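You operate a simulated robot arm through the tools that you are given. There is no shell and no other tool.

You run a simulated robot arm. Do the job below in one go: nothing can be reset, and whatever is moved stays where it is left.

## Task
Tap both rail plate dowels of grey machine five home, then lock the rail.
Fine: dowel 1 before dowel 2, by the copper mallet; mallet parked. The machine stays off.
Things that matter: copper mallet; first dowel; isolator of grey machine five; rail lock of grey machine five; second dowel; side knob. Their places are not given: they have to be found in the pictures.

It is judged by the outcome, as a careful person would: the job done as asked, and still so three seconds after it is handed in. It fails if anything else is knocked over, pushed out of place, dropped, spilled or broken.

## Robot
A 7-joint arm with a two-finger parallel gripper, fixed in place. Base frame: the origin is on the floor under the middle of its stand, x ahead of it, y to its left, z up. Lengths are in mm, angles in degrees, forces in N, time in s.
It reaches about 1046 mm from its shoulder. Its first joint turns from -166.0 to 166.0 degrees. Payload 1.57 kg.
The TCP is the grasp point between the finger pads, 30 mm short of the fingertips. In the tool frame z runs along the fingers and y along their closing line. The gripper opens to 80 mm. The fingers are 17 mm wide and 12 mm thick; the gripper's body (40 by 82 mm) begins 80 mm behind the TCP.
Orientation is told as [roll, pitch, yaw] about the base's x, y, z axes, in that order, counted from this pose: with the fingers straight down and closing along the base's y, the tool's x points along the base's -x, its y along +y and its z along -z.

## Interface
- The arm moves only by the tool apply_moves. Its argument "motion" is one flat list of numbers, 7 for each row, row after row: the shift along the base's x, y, z in m, then the turn, a rotation vector about the base's x, y, z in degrees, then the opening in per cent of the stroke, from 0 (shut) to 100 (fully open). In form: [tx, ty, tz, wx, wy, wz, hand, tx, ty, tz, wx, wy, wz, hand, ...]. A call has 1 to 20 rows; each row shifts and turns the commanded pose from where the row before left it. Rows are played at 5 a second. More than 50 mm and 8.6 degrees between two rows, or a gripper value outside its range, and nothing of the call is played. A pose out of reach is approached as far as the arm can. The call stops where the force on the tool passes 40 N (or 10 N more than at its start, if that is more) or the arm is blocked; 0.2 s more then pass. Each finger travels about 153 mm/s and halts on what it meets, pressing with about 32 N; the grip force reading is that of the motor and also rises with nothing between the fingers. The clock runs only during rows and for 0.2 s after the last one: add rows that do not move to give the fingers time. The reply holds the time, the measured pose of the TCP, the force on the tool along the base axes, the opening and the grip force, in the units named above and with some noise, with the torque about the TCP (base axes, N m) and any sound that the robot's microphone picked up, and new pictures: "pictures" is both (left out), scene, wrist or none.
- Cameras (640 x 400 px; columns grow to the right, rows downward): "scene" is fixed at [399, -648.9, 1628.8]; the picture's right is [0.99, -0.11, 0.00], its down [-0.09, -0.80, -0.60] and it looks along [0.07, 0.59, -0.80] (base axes); focal length 214 px, centre (320, 200). "wrist" rides on the gripper at [72, -7, -122] in the tool frame; the picture's right is [0.09, 1.00, 0.00], its down [-0.84, 0.08, -0.54] and it looks along [-0.54, 0.05, 0.84] (tool axes); focal length 238 px, centre (320, 200).
- locate(camera, pixels): there is no depth. For up to 12 entries [column, row, z] of the newest picture of that camera ("zoom" is the newest enlarged one), the place [x, y] in the base frame at which the ray of that pixel passes the height z, good to about 3 mm. No time passes.
- close_up(camera, box): a new picture of the part [left, top, right, bottom] of that camera's present view, enlarged. No time passes.
- job_done(): hands the job in; it is judged then, once.

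Unless the task says otherwise, let go and move clear before handing in.

The tools are called as a command line: name --argument value ..., lists and objects as JSON in quotes. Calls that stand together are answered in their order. apply_moves: Moves the arm, as the interface text tells. Its arguments: {"type":"object","properties":{"motion":{"type":"array"},"pictures":{"type":"string","enum":["both","scene","wrist","none"]}},"required":["motion"]} The other tools are called the same way: locate (camera, pixels) gives the place at which the rays of pixels pass given heights; close_up (camera, box) takes an enlarged picture of a part of a camera's view; job_done () hands the job in.

At the start:

```text
time_s: 0.0
ee_pos: [258.0, 517.7, 1248.5]
tool_rot: [0.1, 0.0, -0.1]
contact_force: [-0.7, -0.2, 0.2]
ft_torque: [-0.05, -0.02, -0.03]
width: 79.8
finger_force: 0.1
```

scene: 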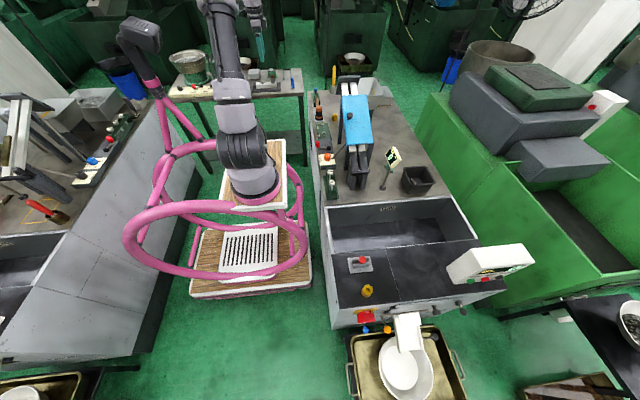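
wrist: 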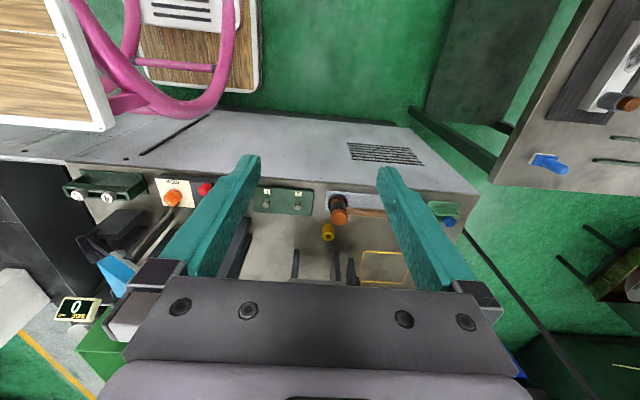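

The scene shows several machines around the arm (grey ones left at about (60,230) and right at about (390,200)), and I can't yet tell which is number five. I'll take close-ups to find the machine, dowels, mallet and lock.

close_up --camera "scene" --box '[290, 50, 450, 150]'

close_up --camera "scene" --box '[290, 130, 450, 230]'

close_up --camera "scene" --box '[320, 220, 540, 360]'

close_up --camera "scene" --box '[0, 80, 160, 240]'

close_up --camera "scene" --box '[150, 20, 320, 130]'

close_up --camera "wrist" --box '[0, 150, 240, 340]'

close_up --camera "wrist" --box '[230, 150, 480, 300]'

```text
4.00 times, centred on (370, 100) of scene
```

zoom: 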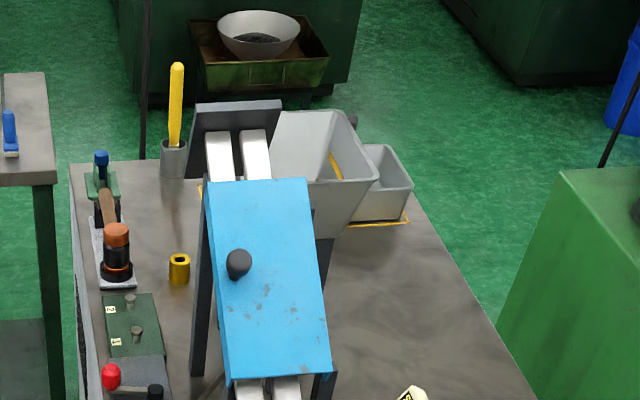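

```text
4.00 times, centred on (370, 180) of scene
```

zoom: 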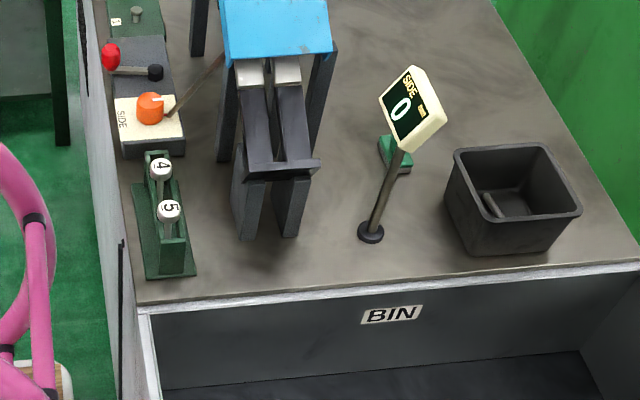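

```text
2.86 times, centred on (430, 290) of scene
```

zoom: 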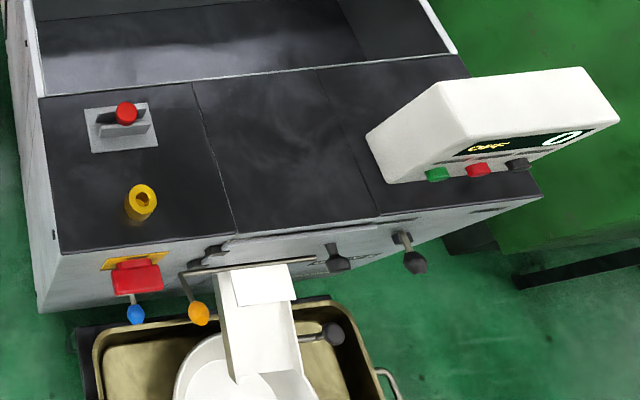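

```text
2.50 times, centred on (80, 160) of scene
```

zoom: 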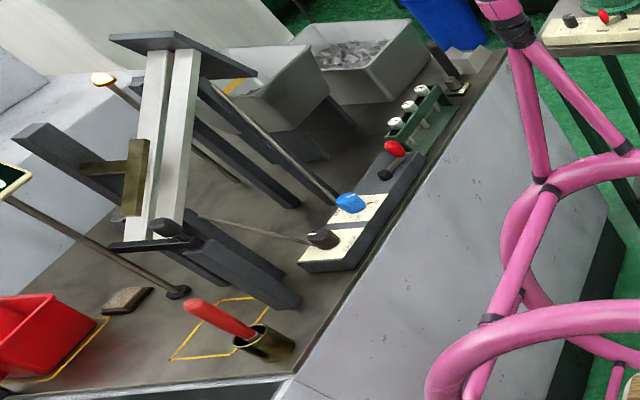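

```text
3.64 times, centred on (235, 75) of scene
```

zoom: 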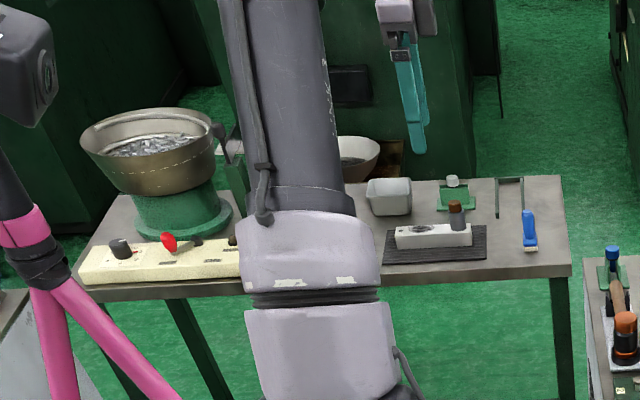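

```text
2.11 times, centred on (120, 245) of wrist
```

zoom: 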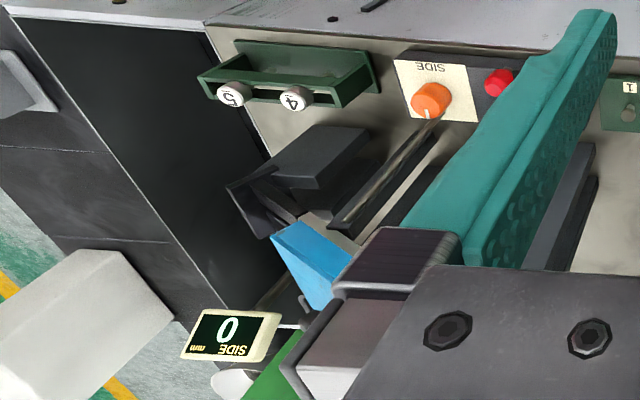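

```text
2.56 times, centred on (355, 225) of wrist
```

zoom: 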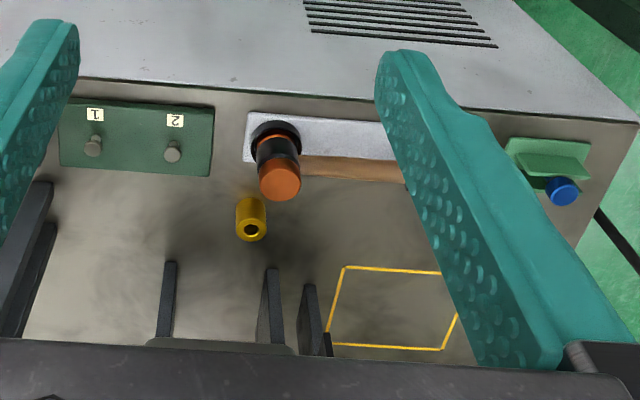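

The machine on the right carries a green plate with pegs labelled 1 and 2 (scene about (323,132)), the mallet (about (318,115)), an orange SIDE knob and a red/black lever. I'll zoom in tighter on each one to identify it.

close_up --camera "scene" --box '[305, 85, 345, 110]'

close_up --camera "scene" --box '[305, 105, 345, 130]'

close_up --camera "scene" --box '[305, 120, 345, 145]'

close_up --camera "scene" --box '[305, 140, 345, 165]'

close_up --camera "scene" --box '[310, 160, 358, 205]'

close_up --camera "scene" --box '[330, 245, 400, 340]'

close_up --camera "scene" --box '[335, 60, 415, 110]'

close_up --camera "wrist" --box '[40, 150, 220, 260]'

close_up --camera "wrist" --box '[240, 170, 330, 230]'

close_up --camera "wrist" --box '[310, 180, 400, 240]'

close_up --camera "wrist" --box '[400, 180, 490, 240]'

```text
16.00 times, centred on (325, 98) of scene
```

zoom: 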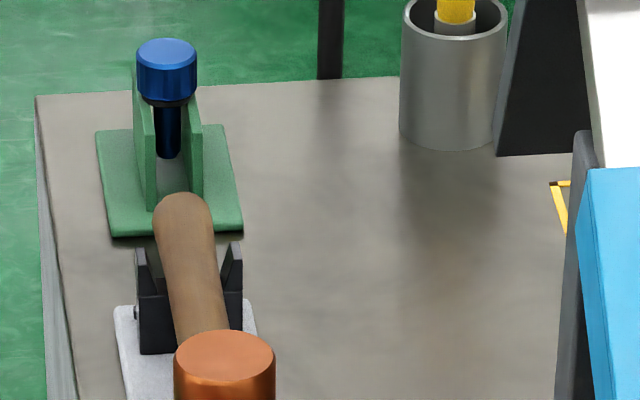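

```text
16.00 times, centred on (325, 118) of scene
```

zoom: 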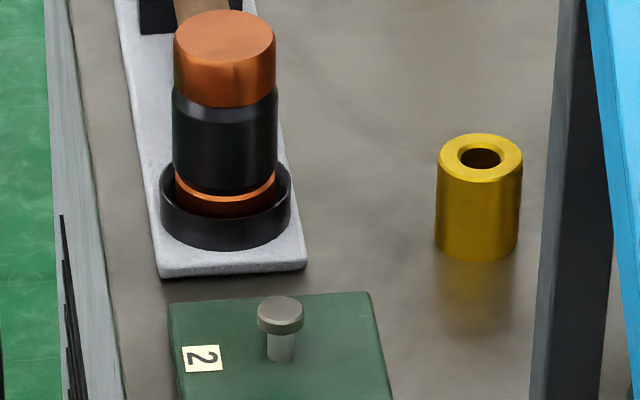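

```text
16.00 times, centred on (325, 132) of scene
```

zoom: 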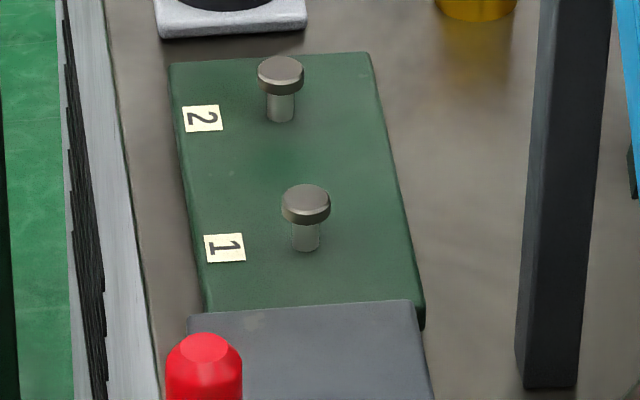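

```text
16.00 times, centred on (325, 152) of scene
```

zoom: 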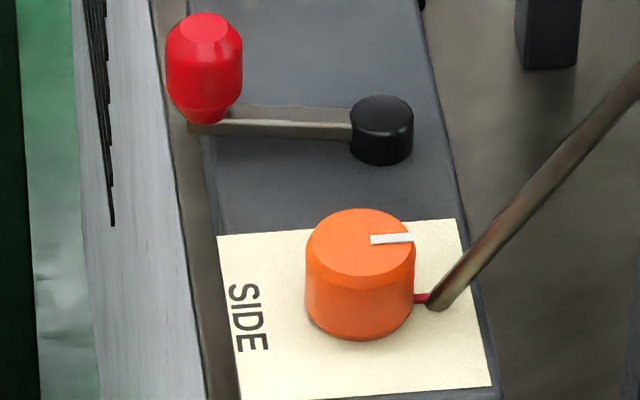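

```text
8.89 times, centred on (334, 182) of scene
```

zoom: 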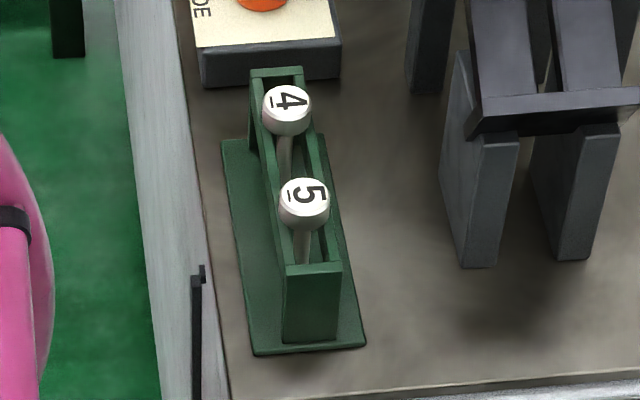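

```text
4.21 times, centred on (365, 292) of scene
```

zoom: 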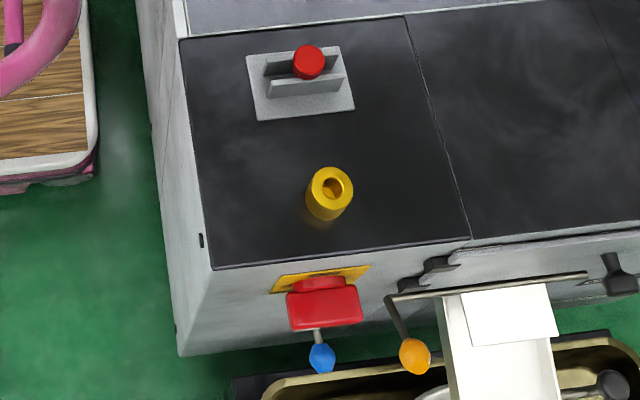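

```text
8.00 times, centred on (375, 85) of scene
```

zoom: 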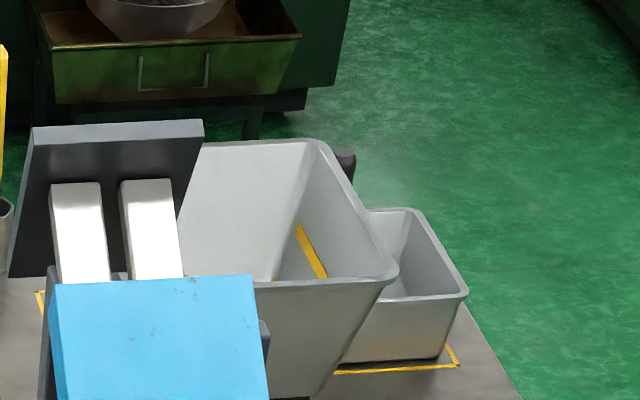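

```text
3.56 times, centred on (130, 205) of wrist
```

zoom: 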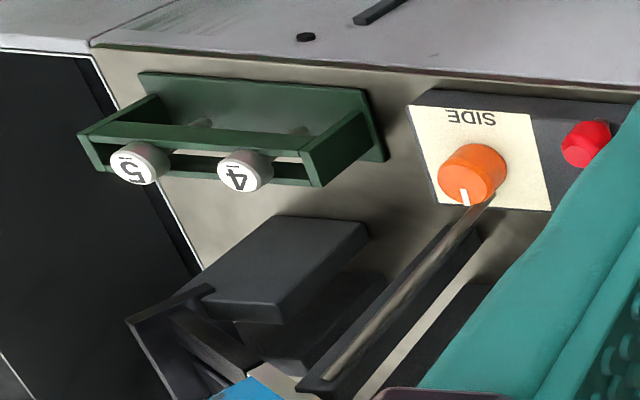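

```text
6.67 times, centred on (285, 200) of wrist
```

zoom: 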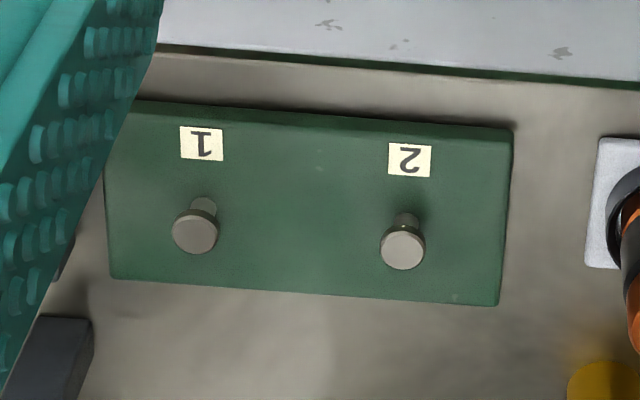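

```text
6.67 times, centred on (355, 210) of wrist
```

zoom: 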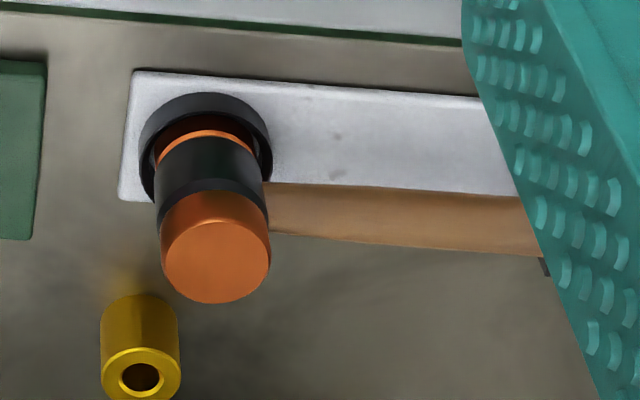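

```text
6.67 times, centred on (445, 210) of wrist
```

zoom: 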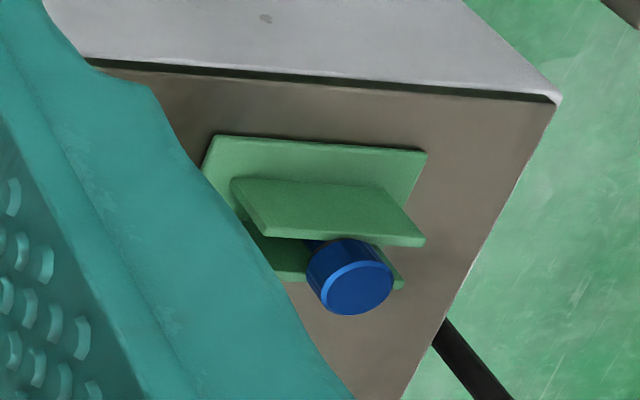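

I've found the mallet parked upright with its handle in a fork, dowels 1 and 2 in the green plate, the orange SIDE knob, a red-handled lever, and a blue-knob green bracket. To get heights and positions I'll intersect rays from both cameras, and I'll read the white display at (490,262).

locate --camera "scene" --pixels '[[319, 107.4, 900], [319, 107.4, 1000], [324.1, 132.7, 850], [324.1, 132.7, 950], [322.6, 124.6, 850], [322.6, 124.6, 950], [315.4, 87, 850], [315.4, 87, 950], [317.8, 144, 850], [317.8, 144, 950]]'

locate --camera "wrist" --pixels '[[339.3, 219.7, 900], [339.3, 219.7, 1000], [266.3, 204.8, 850], [266.3, 204.8, 950], [297.3, 207.2, 850], [297.3, 207.2, 950], [449.5, 223, 850], [449.5, 223, 950], [205, 189, 850], [205, 189, 950]]'

close_up --camera "scene" --box '[445, 235, 545, 300]'

close_up --camera "scene" --box '[375, 140, 425, 190]'

close_up --camera "scene" --box '[90, 90, 150, 130]'

close_up --camera "scene" --box '[60, 120, 130, 190]'

close_up --camera "scene" --box '[440, 50, 640, 170]'

close_up --camera "wrist" --box '[480, 0, 640, 200]'

```text
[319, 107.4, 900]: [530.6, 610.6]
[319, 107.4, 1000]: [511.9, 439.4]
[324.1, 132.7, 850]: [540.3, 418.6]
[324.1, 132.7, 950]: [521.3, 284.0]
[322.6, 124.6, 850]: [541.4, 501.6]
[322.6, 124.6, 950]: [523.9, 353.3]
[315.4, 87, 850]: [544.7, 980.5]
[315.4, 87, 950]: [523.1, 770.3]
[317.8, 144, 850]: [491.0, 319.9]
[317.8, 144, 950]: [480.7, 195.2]
```

```text
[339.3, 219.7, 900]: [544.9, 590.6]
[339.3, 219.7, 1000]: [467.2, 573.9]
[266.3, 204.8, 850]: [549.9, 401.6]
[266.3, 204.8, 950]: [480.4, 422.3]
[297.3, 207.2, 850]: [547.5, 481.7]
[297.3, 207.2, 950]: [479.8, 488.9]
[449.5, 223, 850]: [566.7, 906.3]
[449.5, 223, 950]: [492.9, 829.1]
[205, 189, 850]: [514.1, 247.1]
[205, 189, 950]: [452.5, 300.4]
```

```text
6.15 times, centred on (495, 268) of scene
```

zoom: 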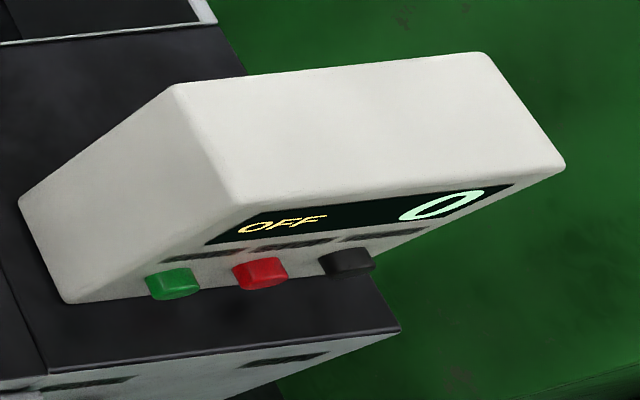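

```text
8.00 times, centred on (400, 165) of scene
```

zoom: 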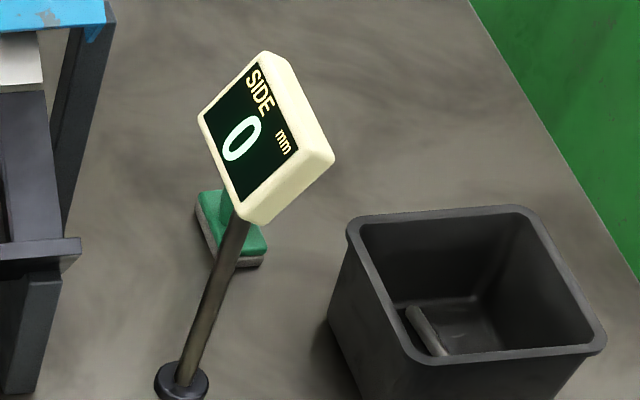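

```text
10.00 times, centred on (120, 110) of scene
```

zoom: 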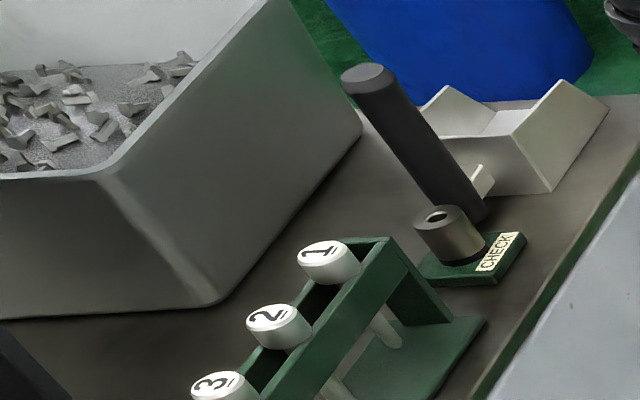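

```text
5.71 times, centred on (95, 155) of scene
```

zoom: 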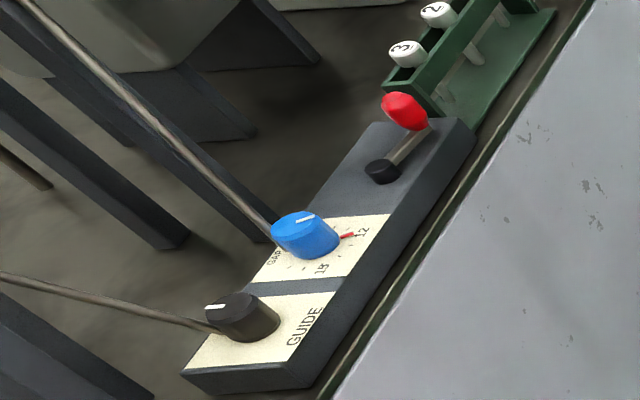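

```text
3.20 times, centred on (540, 110) of scene
```

zoom: 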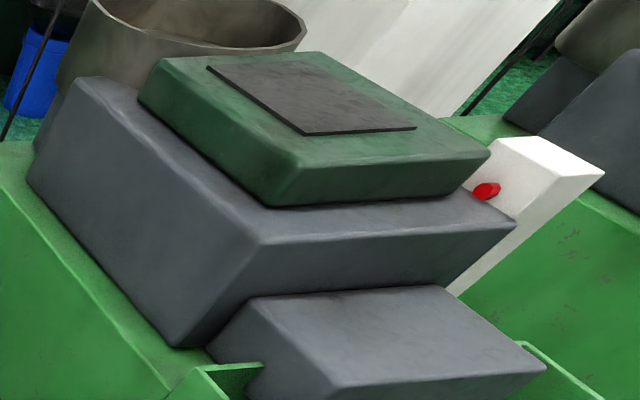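

```text
2.00 times, centred on (560, 100) of wrist
```

zoom: 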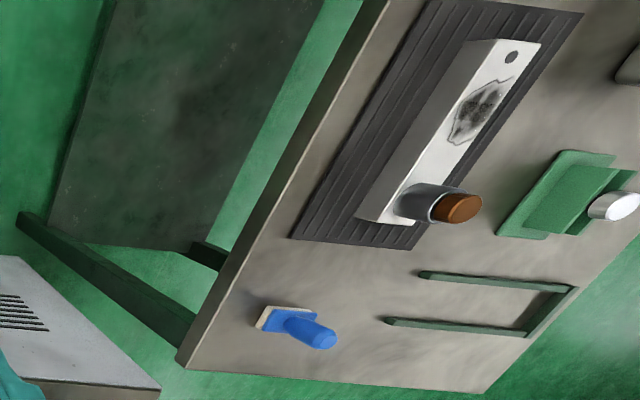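

The display reads OFF, SIDE reads 0 mm, and triangulation puts the mallet top near (531,588,913) and the dowel tops near (540,404,861) and (539,483,862). I'll move the wrist camera over the console, high and clear, to identify the lock and isolator.

apply_moves --motion '[0.012, -0.04, 0, 0, 0, 0, 100, 0.012, -0.04, 0, 0, 0, 0, 100, 0.012, -0.04, -0.01, 0, 0, 0, 100, 0.012, -0.04, -0.01, 0, 0, 0, 100, 0.012, -0.04, -0.01, 0, 0, 0, 100, 0.012, -0.03, -0.01, 0, 0, 0, 100]'

```text
time_s: 1.4
ee_pos: [328.0, 289.2, 1207.8]
tool_rot: [0.0, 0.1, -0.1]
contact_force: [0.6, 0.4, -0.1]
ft_torque: [-0.07, 0.0, 0.0]
width: 79.9
finger_force: 0.0
```

scene: 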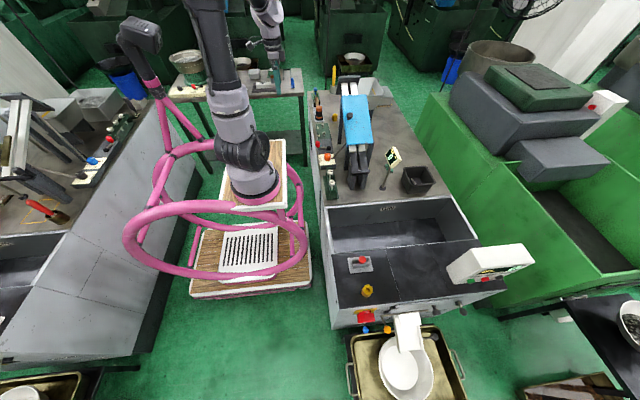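
wrist: 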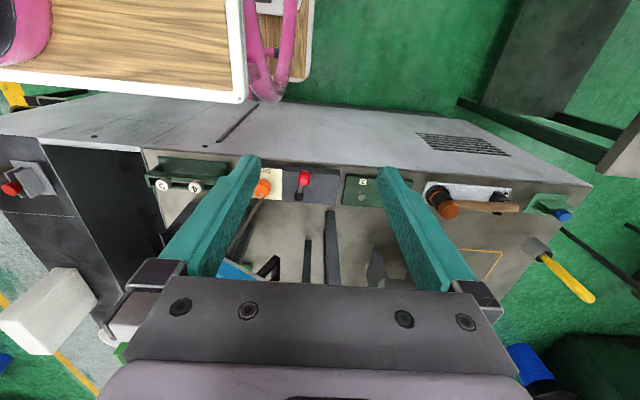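

close_up --camera "wrist" --box '[240, 150, 400, 250]'

close_up --camera "wrist" --box '[0, 140, 120, 215]'

close_up --camera "wrist" --box '[410, 160, 590, 270]'

close_up --camera "wrist" --box '[280, 160, 340, 205]'

close_up --camera "wrist" --box '[130, 140, 290, 240]'

close_up --camera "scene" --box '[340, 250, 380, 280]'

close_up --camera "scene" --box '[350, 300, 410, 345]'

```text
4.00 times, centred on (320, 200) of wrist
```

zoom: 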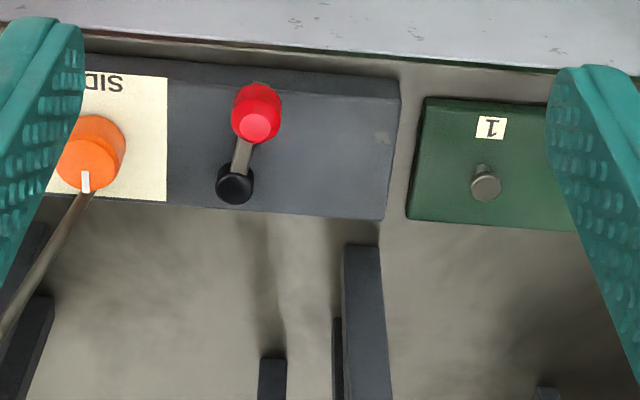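

```text
5.33 times, centred on (60, 178) of wrist
```

zoom: 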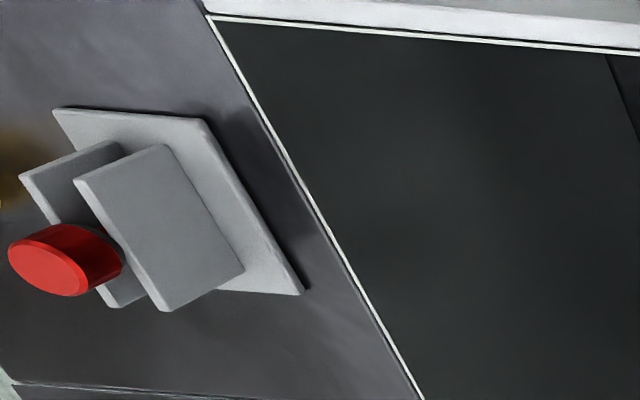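

```text
3.56 times, centred on (500, 215) of wrist
```

zoom: 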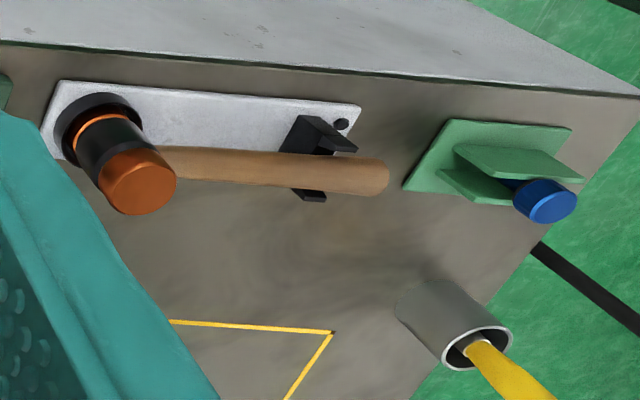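

```text
8.89 times, centred on (310, 182) of wrist
```

zoom: 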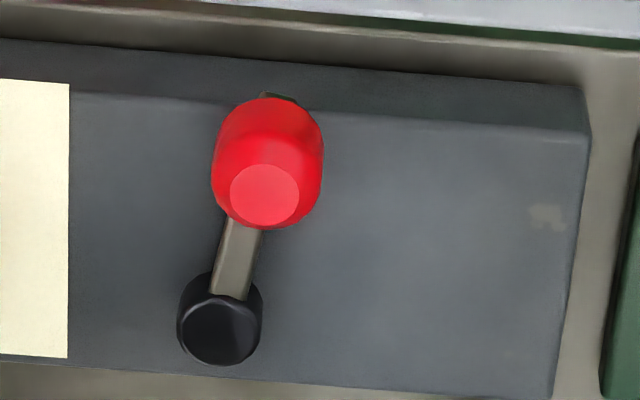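

```text
4.00 times, centred on (210, 190) of wrist
```

zoom: 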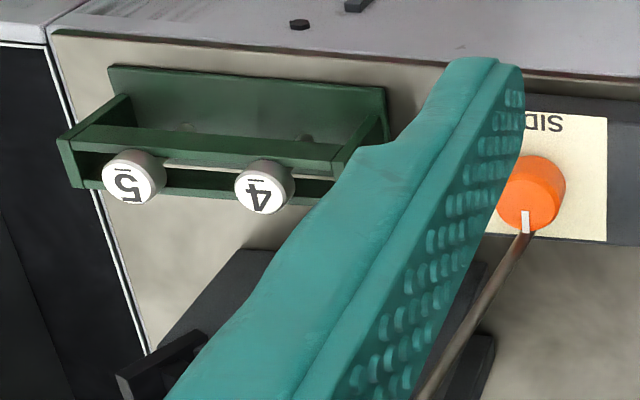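

```text
13.33 times, centred on (360, 265) of scene
```

zoom: 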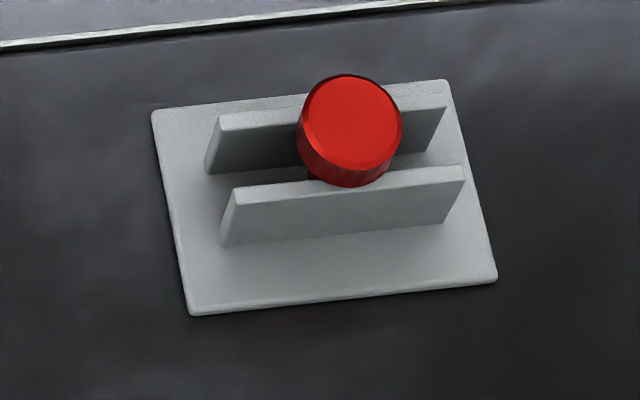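

```text
8.89 times, centred on (380, 322) of scene
```

zoom: 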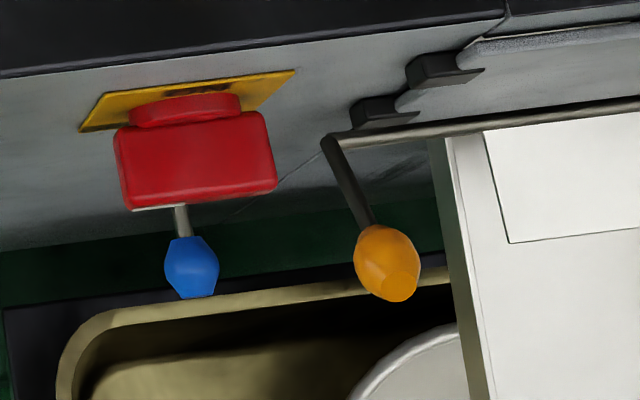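

The red-handled lever (wrist about (303,178)) sits beside the SIDE knob with a black pivot. I'll bring the wrist camera closer above the console to look for lock markings.

apply_moves --motion '[0.015, -0.015, -0.04, 0, 0, 0, 100, 0.015, -0.015, -0.04, 0, 0, 0, 100, 0.015, -0.015, -0.04, 0, 0, 0, 100]' --pictures "wrist"

close_up --camera "wrist" --box '[240, 110, 400, 210]'

```text
time_s: 2.2
ee_pos: [371.9, 243.1, 1086.7]
tool_rot: [0.0, 0.0, 0.0]
contact_force: [-0.6, -0.7, -0.2]
ft_torque: [0.05, -0.05, 0.01]
width: 79.9
finger_force: 0.0
```

wrist: 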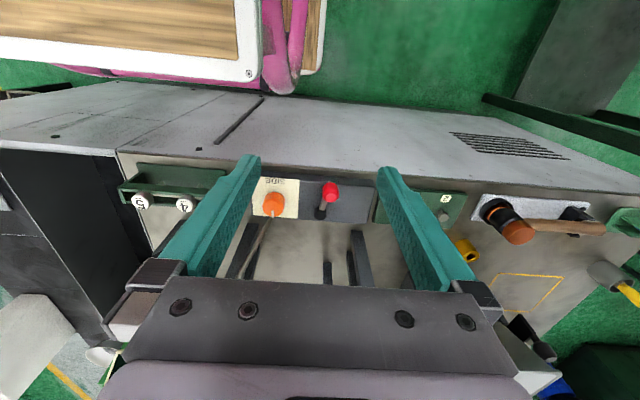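

```text
4.00 times, centred on (320, 160) of wrist
```

zoom: 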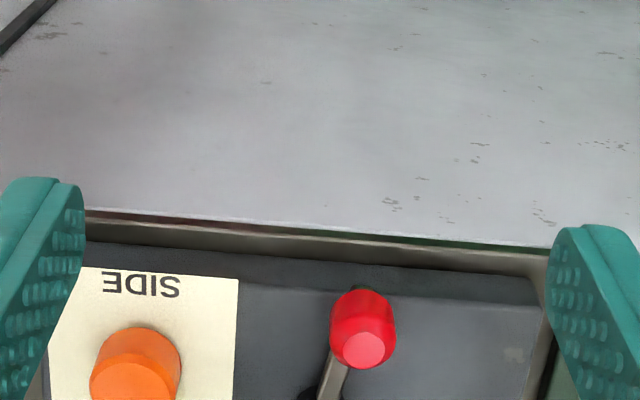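

The lever now points to -x, across its console. I'll compare it with the same lever on the neighbouring machine and look for stops or marks.

close_up --camera "scene" --box '[313, 138, 333, 150]'

close_up --camera "scene" --box '[98, 128, 122, 144]'

close_up --camera "scene" --box '[165, 75, 225, 105]'

close_up --camera "wrist" --box '[290, 170, 360, 230]'

close_up --camera "wrist" --box '[460, 180, 640, 300]'

```text
16.00 times, centred on (323, 144) of scene
```

zoom: 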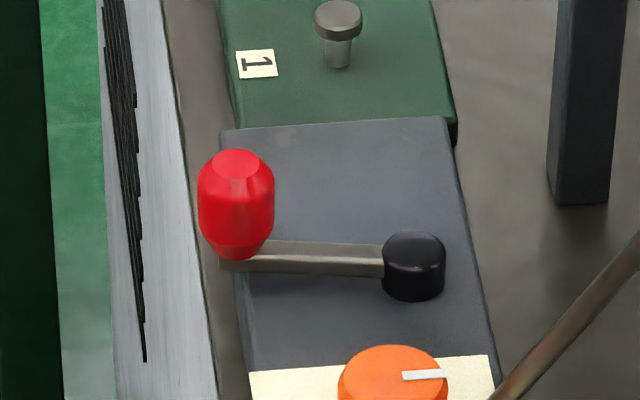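

```text
16.00 times, centred on (110, 136) of scene
```

zoom: 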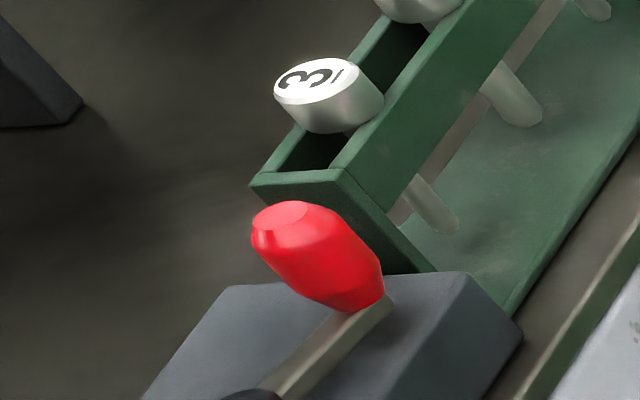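

```text
10.67 times, centred on (195, 90) of scene
```

zoom: 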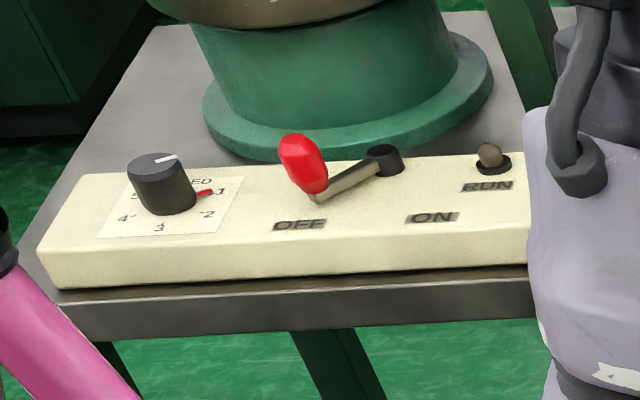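

```text
6.67 times, centred on (325, 200) of wrist
```

zoom: 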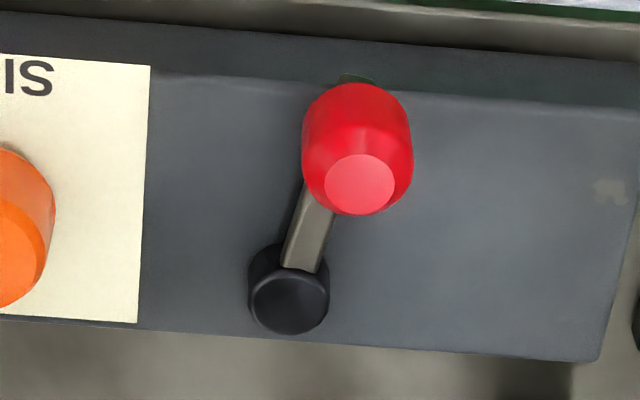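

```text
3.33 times, centred on (550, 240) of wrist
```

zoom: 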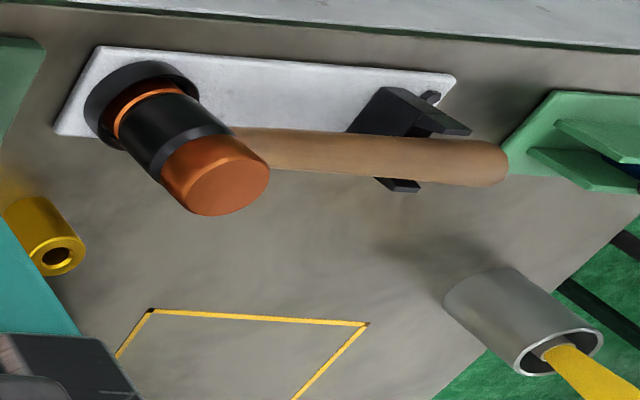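

The neighbour's lever lies along its console, pointing away from the knobs, so this one, lying across its console, is most likely unlocked. I'll triangulate the lever, pivot, mallet handle, dowels and deck edges with both cameras.

locate --camera "scene" --pixels '[[317.75, 141.8, 850], [317.75, 141.8, 900], [328.9, 147, 850], [328.9, 147, 900], [319, 107.4, 850], [319, 107.4, 950], [316.4, 98.4, 850], [316.4, 98.4, 950], [324.1, 132.7, 850], [324.1, 132.7, 900], [322.6, 124.6, 850], [322.6, 124.6, 900]]'

locate --camera "wrist" --pixels '[[331, 197.75, 850], [331, 197.75, 900], [320.5, 215.4, 850], [320.5, 215.4, 900], [522.4, 237, 850], [522.4, 237, 950], [600.1, 229.5, 850], [600.1, 229.5, 950]]'

```text
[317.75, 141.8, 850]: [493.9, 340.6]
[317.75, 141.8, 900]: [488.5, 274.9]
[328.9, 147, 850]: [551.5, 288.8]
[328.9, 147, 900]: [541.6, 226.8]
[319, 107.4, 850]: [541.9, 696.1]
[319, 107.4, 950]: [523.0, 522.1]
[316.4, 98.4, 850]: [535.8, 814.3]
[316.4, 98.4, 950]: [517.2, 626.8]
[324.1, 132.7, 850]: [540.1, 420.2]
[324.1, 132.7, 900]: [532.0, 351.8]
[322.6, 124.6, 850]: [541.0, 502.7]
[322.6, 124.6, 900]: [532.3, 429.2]
```

```text
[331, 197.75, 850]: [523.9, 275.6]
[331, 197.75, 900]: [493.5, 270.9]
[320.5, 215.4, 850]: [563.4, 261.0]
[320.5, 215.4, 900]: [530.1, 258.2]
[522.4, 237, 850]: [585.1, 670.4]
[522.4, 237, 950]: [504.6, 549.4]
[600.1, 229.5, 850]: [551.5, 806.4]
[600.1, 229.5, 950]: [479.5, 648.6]
```

The lever's red top is at about (490,271,903) and its pivot at about (547,260,873). I'll now take the wrist camera over the mallet for a better view, staying high and clear.

apply_moves --motion '[0.0, 0.045, 0, 0, 0, 0, 100, 0.0, 0.045, 0, 0, 0, 0, 100, 0.0, 0.045, 0, 0, 0, 0, 100, 0.0, 0.045, 0, 0, 0, 0, 100, 0.0, 0.045, 0, 0, 0, 0, 100, 0.0, 0.045, 0, 0, 0, 0, 100, 0.0, 0.045, 0, 0, 0, 0, 100, 0, 0, 0, 0, 0, 0, 100]'

close_up --camera "wrist" --box '[240, 110, 400, 210]'

close_up --camera "wrist" --box '[160, 130, 320, 230]'

close_up --camera "wrist" --box '[320, 130, 480, 230]'

```text
time_s: 4.0
ee_pos: [375.7, 560.9, 1088.7]
tool_rot: [0.0, 0.0, -0.1]
contact_force: [-0.2, 0.4, -0.8]
ft_torque: [-0.03, -0.01, 0.01]
width: 80.3
finger_force: 0.2
```

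scene: 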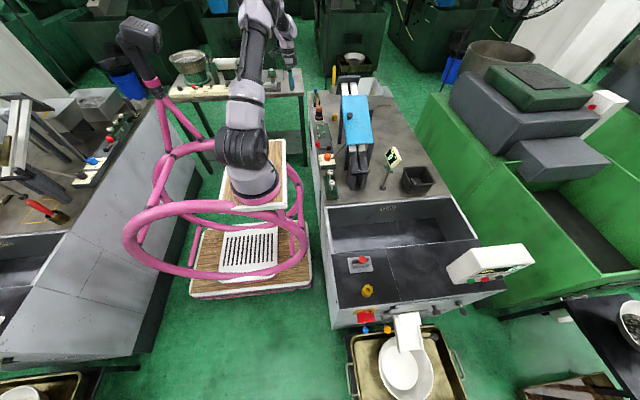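
wrist: 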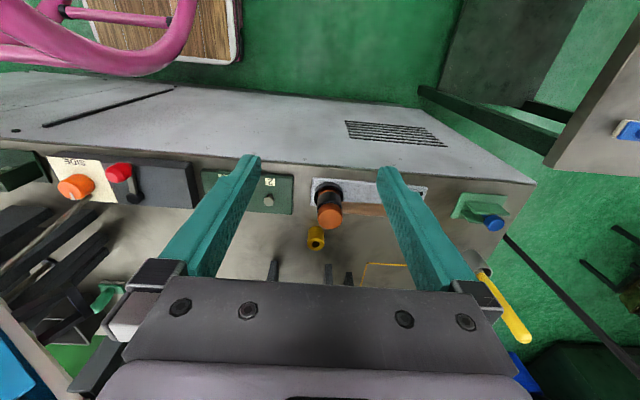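

```text
4.00 times, centred on (320, 160) of wrist
```

zoom: 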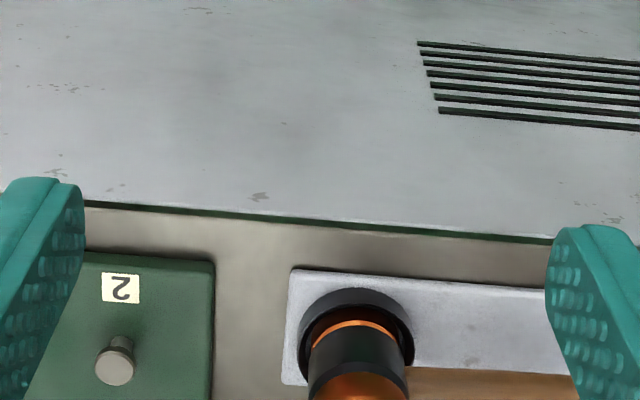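

```text
4.00 times, centred on (240, 180) of wrist
```

zoom: 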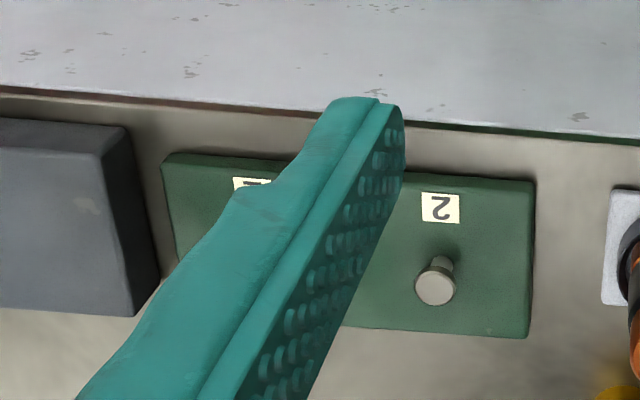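

```text
4.00 times, centred on (400, 180) of wrist
```

zoom: 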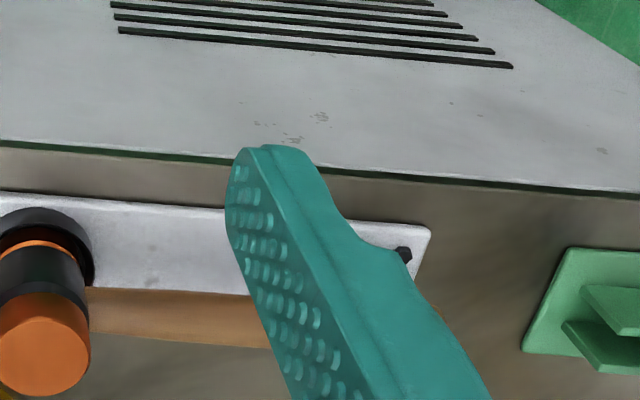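

I'll triangulate the mallet top, park plate corners, ring and dowel 2 from this better viewpoint.

locate --camera "wrist" --pixels '[[330.5, 215.75, 800], [330.5, 215.75, 900], [313.25, 177.5, 800], [313.25, 177.5, 900], [310.75, 205, 800], [310.75, 205, 900], [268.75, 202, 800], [268.75, 202, 900], [329, 192.5, 800], [329, 192.5, 900]]'

locate --camera "scene" --pixels '[[319, 107.4, 800], [319, 107.4, 900], [315, 122.4, 800], [315, 122.4, 900], [324.2, 121.75, 800], [324.2, 121.75, 900], [322.6, 124.6, 800], [322.6, 124.6, 900], [319.1, 117, 800], [319.1, 117, 900]]'

close_up --camera "scene" --box '[300, 90, 340, 125]'

```text
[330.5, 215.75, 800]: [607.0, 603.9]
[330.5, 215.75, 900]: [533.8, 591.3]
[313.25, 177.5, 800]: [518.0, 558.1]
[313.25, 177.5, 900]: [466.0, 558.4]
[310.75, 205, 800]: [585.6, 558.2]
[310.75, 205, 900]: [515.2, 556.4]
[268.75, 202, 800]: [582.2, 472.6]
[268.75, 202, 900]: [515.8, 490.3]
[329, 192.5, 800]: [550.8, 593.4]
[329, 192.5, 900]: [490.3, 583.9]
```

```text
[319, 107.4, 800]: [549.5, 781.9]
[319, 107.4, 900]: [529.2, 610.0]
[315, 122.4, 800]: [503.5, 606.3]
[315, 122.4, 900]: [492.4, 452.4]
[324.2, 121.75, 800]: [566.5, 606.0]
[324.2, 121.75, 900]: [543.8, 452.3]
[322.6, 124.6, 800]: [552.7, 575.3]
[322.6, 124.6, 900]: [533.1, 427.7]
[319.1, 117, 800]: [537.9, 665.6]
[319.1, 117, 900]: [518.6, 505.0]
```

```text
11.43 times, centred on (320, 108) of scene
```

zoom: 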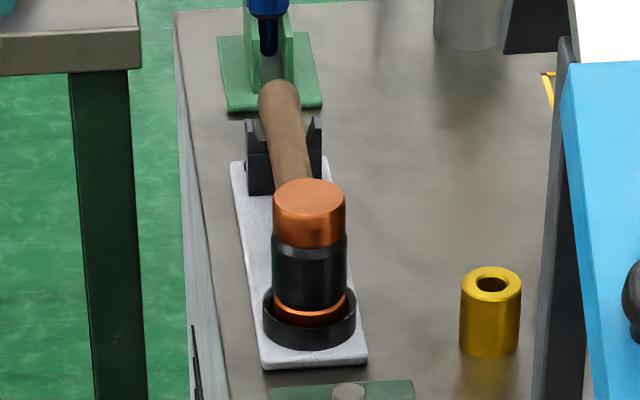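

The mallet head is about 39 mm in diameter, with its top at (526,590,912), its ring rim at z≈848 and the park plate at z≈831. I'll turn the hand +90° here so the fingers close along x and the camera sees the strikes from the -y side.

apply_moves --motion '[0, 0, 0.002, 0, 0, 8.4, 100, 0, 0, 0.002, 0, 0, 8.4, 100, 0, 0, 0.002, 0, 0, 8.4, 100, 0, 0, 0.002, 0, 0, 8.4, 100, 0, 0, 0.002, 0, 0, 8.4, 100, 0, 0, 0, 0, 0, 8.4, 100, 0, 0, 0, 0, 0, 8.4, 100, 0, 0, 0, 0, 0, 8.4, 100, 0, 0, 0, 0, 0, 8.4, 100, 0, 0, 0, 0, 0, 8.4, 100, 0, 0, 0, 0, 0, 6, 100, 0, 0, 0, 0, 0, 0, 100]'

```text
time_s: 6.6
ee_pos: [374.7, 558.6, 1098.5]
tool_rot: [0.0, 0.0, 90.1]
contact_force: [0.9, 0.0, -0.4]
ft_torque: [0.02, 0.05, 0.0]
width: 79.7
finger_force: 0.1
```

scene: 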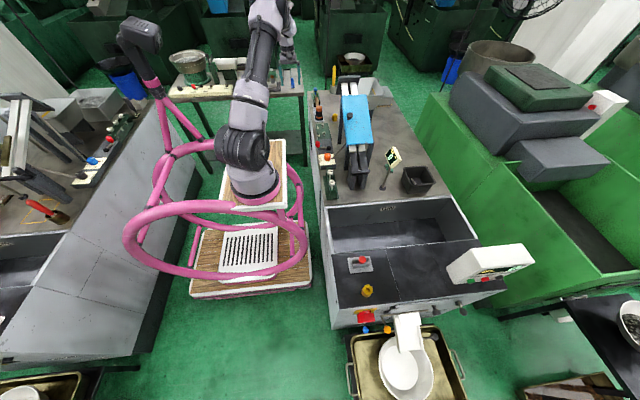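
wrist: 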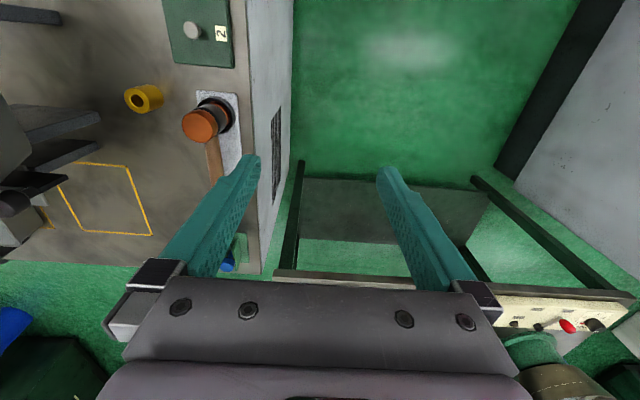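

The hand is turned, and the mallet head shows at wrist (205,122). I'll move to directly above it at the same height.

apply_moves --motion '[0.038, 0.008, 0, 0, 0, 0, 100, 0.038, 0.008, 0, 0, 0, 0, 100, 0.038, 0.008, 0, 0, 0, 0, 100, 0.037, 0.007, 0, 0, 0, 0, 100, 0, 0, 0, 0, 0, 0, 100]'

close_up --camera "wrist" --box '[240, 130, 400, 230]'

```text
time_s: 7.8
ee_pos: [526.5, 586.1, 1096.1]
tool_rot: [0.0, 0.1, 90.0]
contact_force: [0.6, -0.4, 0.8]
ft_torque: [0.0, 0.02, 0.01]
width: 80.0
finger_force: 0.0
```

scene: 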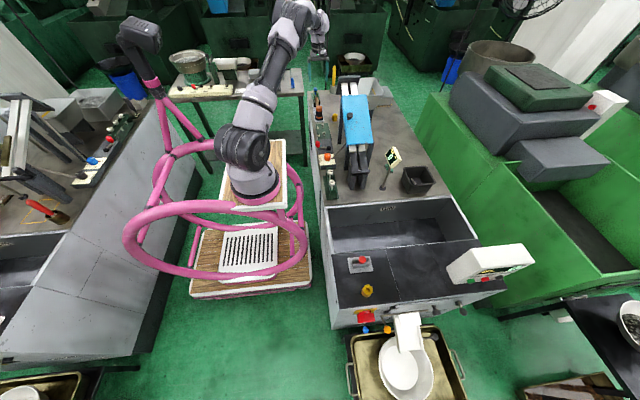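
wrist: 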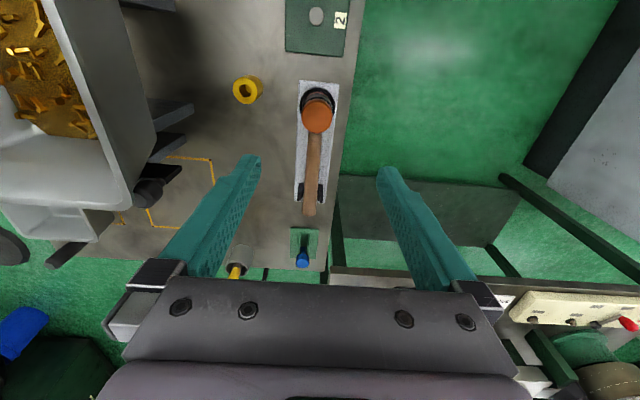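

```text
4.00 times, centred on (320, 180) of wrist
```

zoom: 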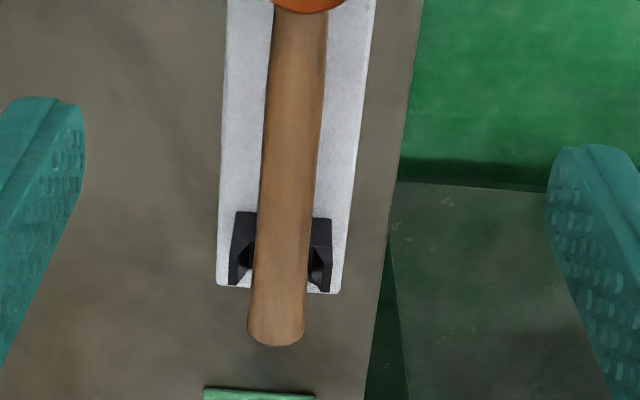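

The mallet and its fork are now seen from above, with the head top at wrist about (316,116). I'll zoom in and locate it precisely.

close_up --camera "wrist" --box '[280, 75, 360, 125]'

close_up --camera "wrist" --box '[270, 0, 370, 62]'

close_up --camera "wrist" --box '[200, 60, 360, 160]'

```text
8.00 times, centred on (320, 100) of wrist
```

zoom: 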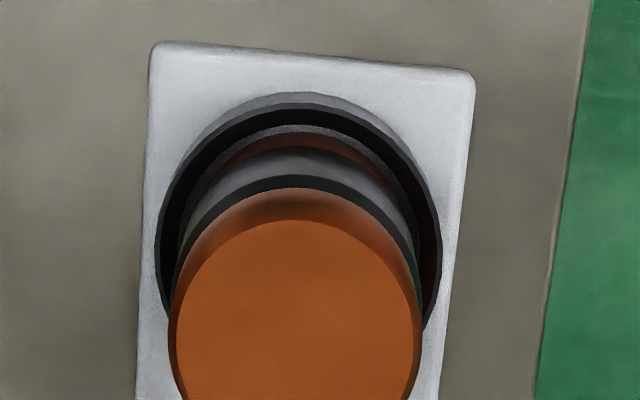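

```text
6.40 times, centred on (320, 31) of wrist
```

zoom: 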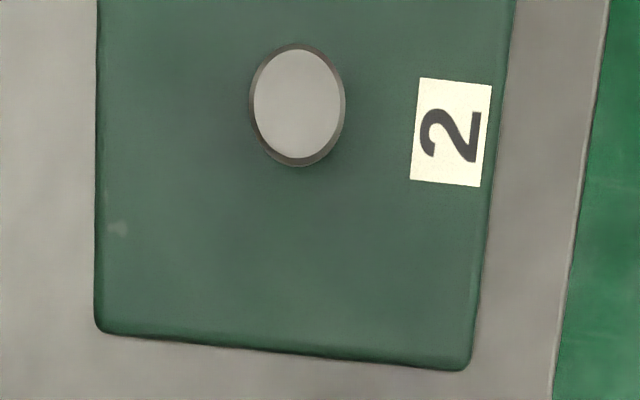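

```text
4.00 times, centred on (280, 110) of wrist
```

zoom: 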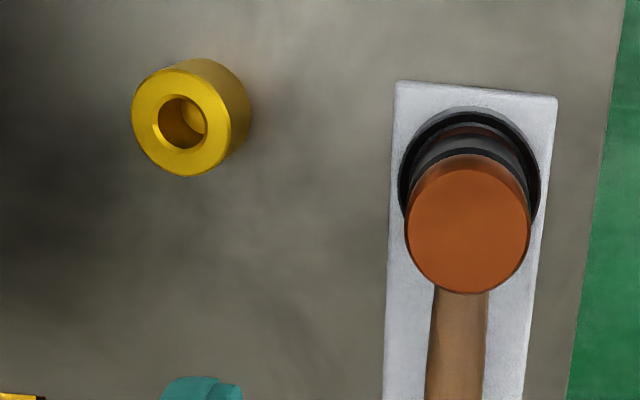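

I'll locate the head top, the dowel 2 top, the yellow bush and the handle end.

locate --camera "wrist" --pixels '[[316.75, 116.75, 912], [316.75, 116.75, 900], [316.6, 16.2, 862], [245, 90, 880], [245, 90, 840], [309, 212, 870], [309, 212, 885], [303, 262, 905], [307, 260, 905]]'

locate --camera "zoom" --pixels '[[400, 85, 831], [555, 97, 831], [435, 300, 872], [488, 300, 872], [408, 225, 912], [527, 225, 912]]'

```text
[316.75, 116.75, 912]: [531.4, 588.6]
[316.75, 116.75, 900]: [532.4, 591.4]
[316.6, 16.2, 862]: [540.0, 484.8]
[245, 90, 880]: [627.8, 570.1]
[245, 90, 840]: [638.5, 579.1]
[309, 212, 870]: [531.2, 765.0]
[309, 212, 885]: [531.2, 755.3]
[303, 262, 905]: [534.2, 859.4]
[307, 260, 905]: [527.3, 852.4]
```

```text
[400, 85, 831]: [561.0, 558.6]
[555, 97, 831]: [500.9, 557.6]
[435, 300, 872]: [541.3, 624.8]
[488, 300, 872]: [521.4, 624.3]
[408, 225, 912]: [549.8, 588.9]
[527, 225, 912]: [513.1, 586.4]
```

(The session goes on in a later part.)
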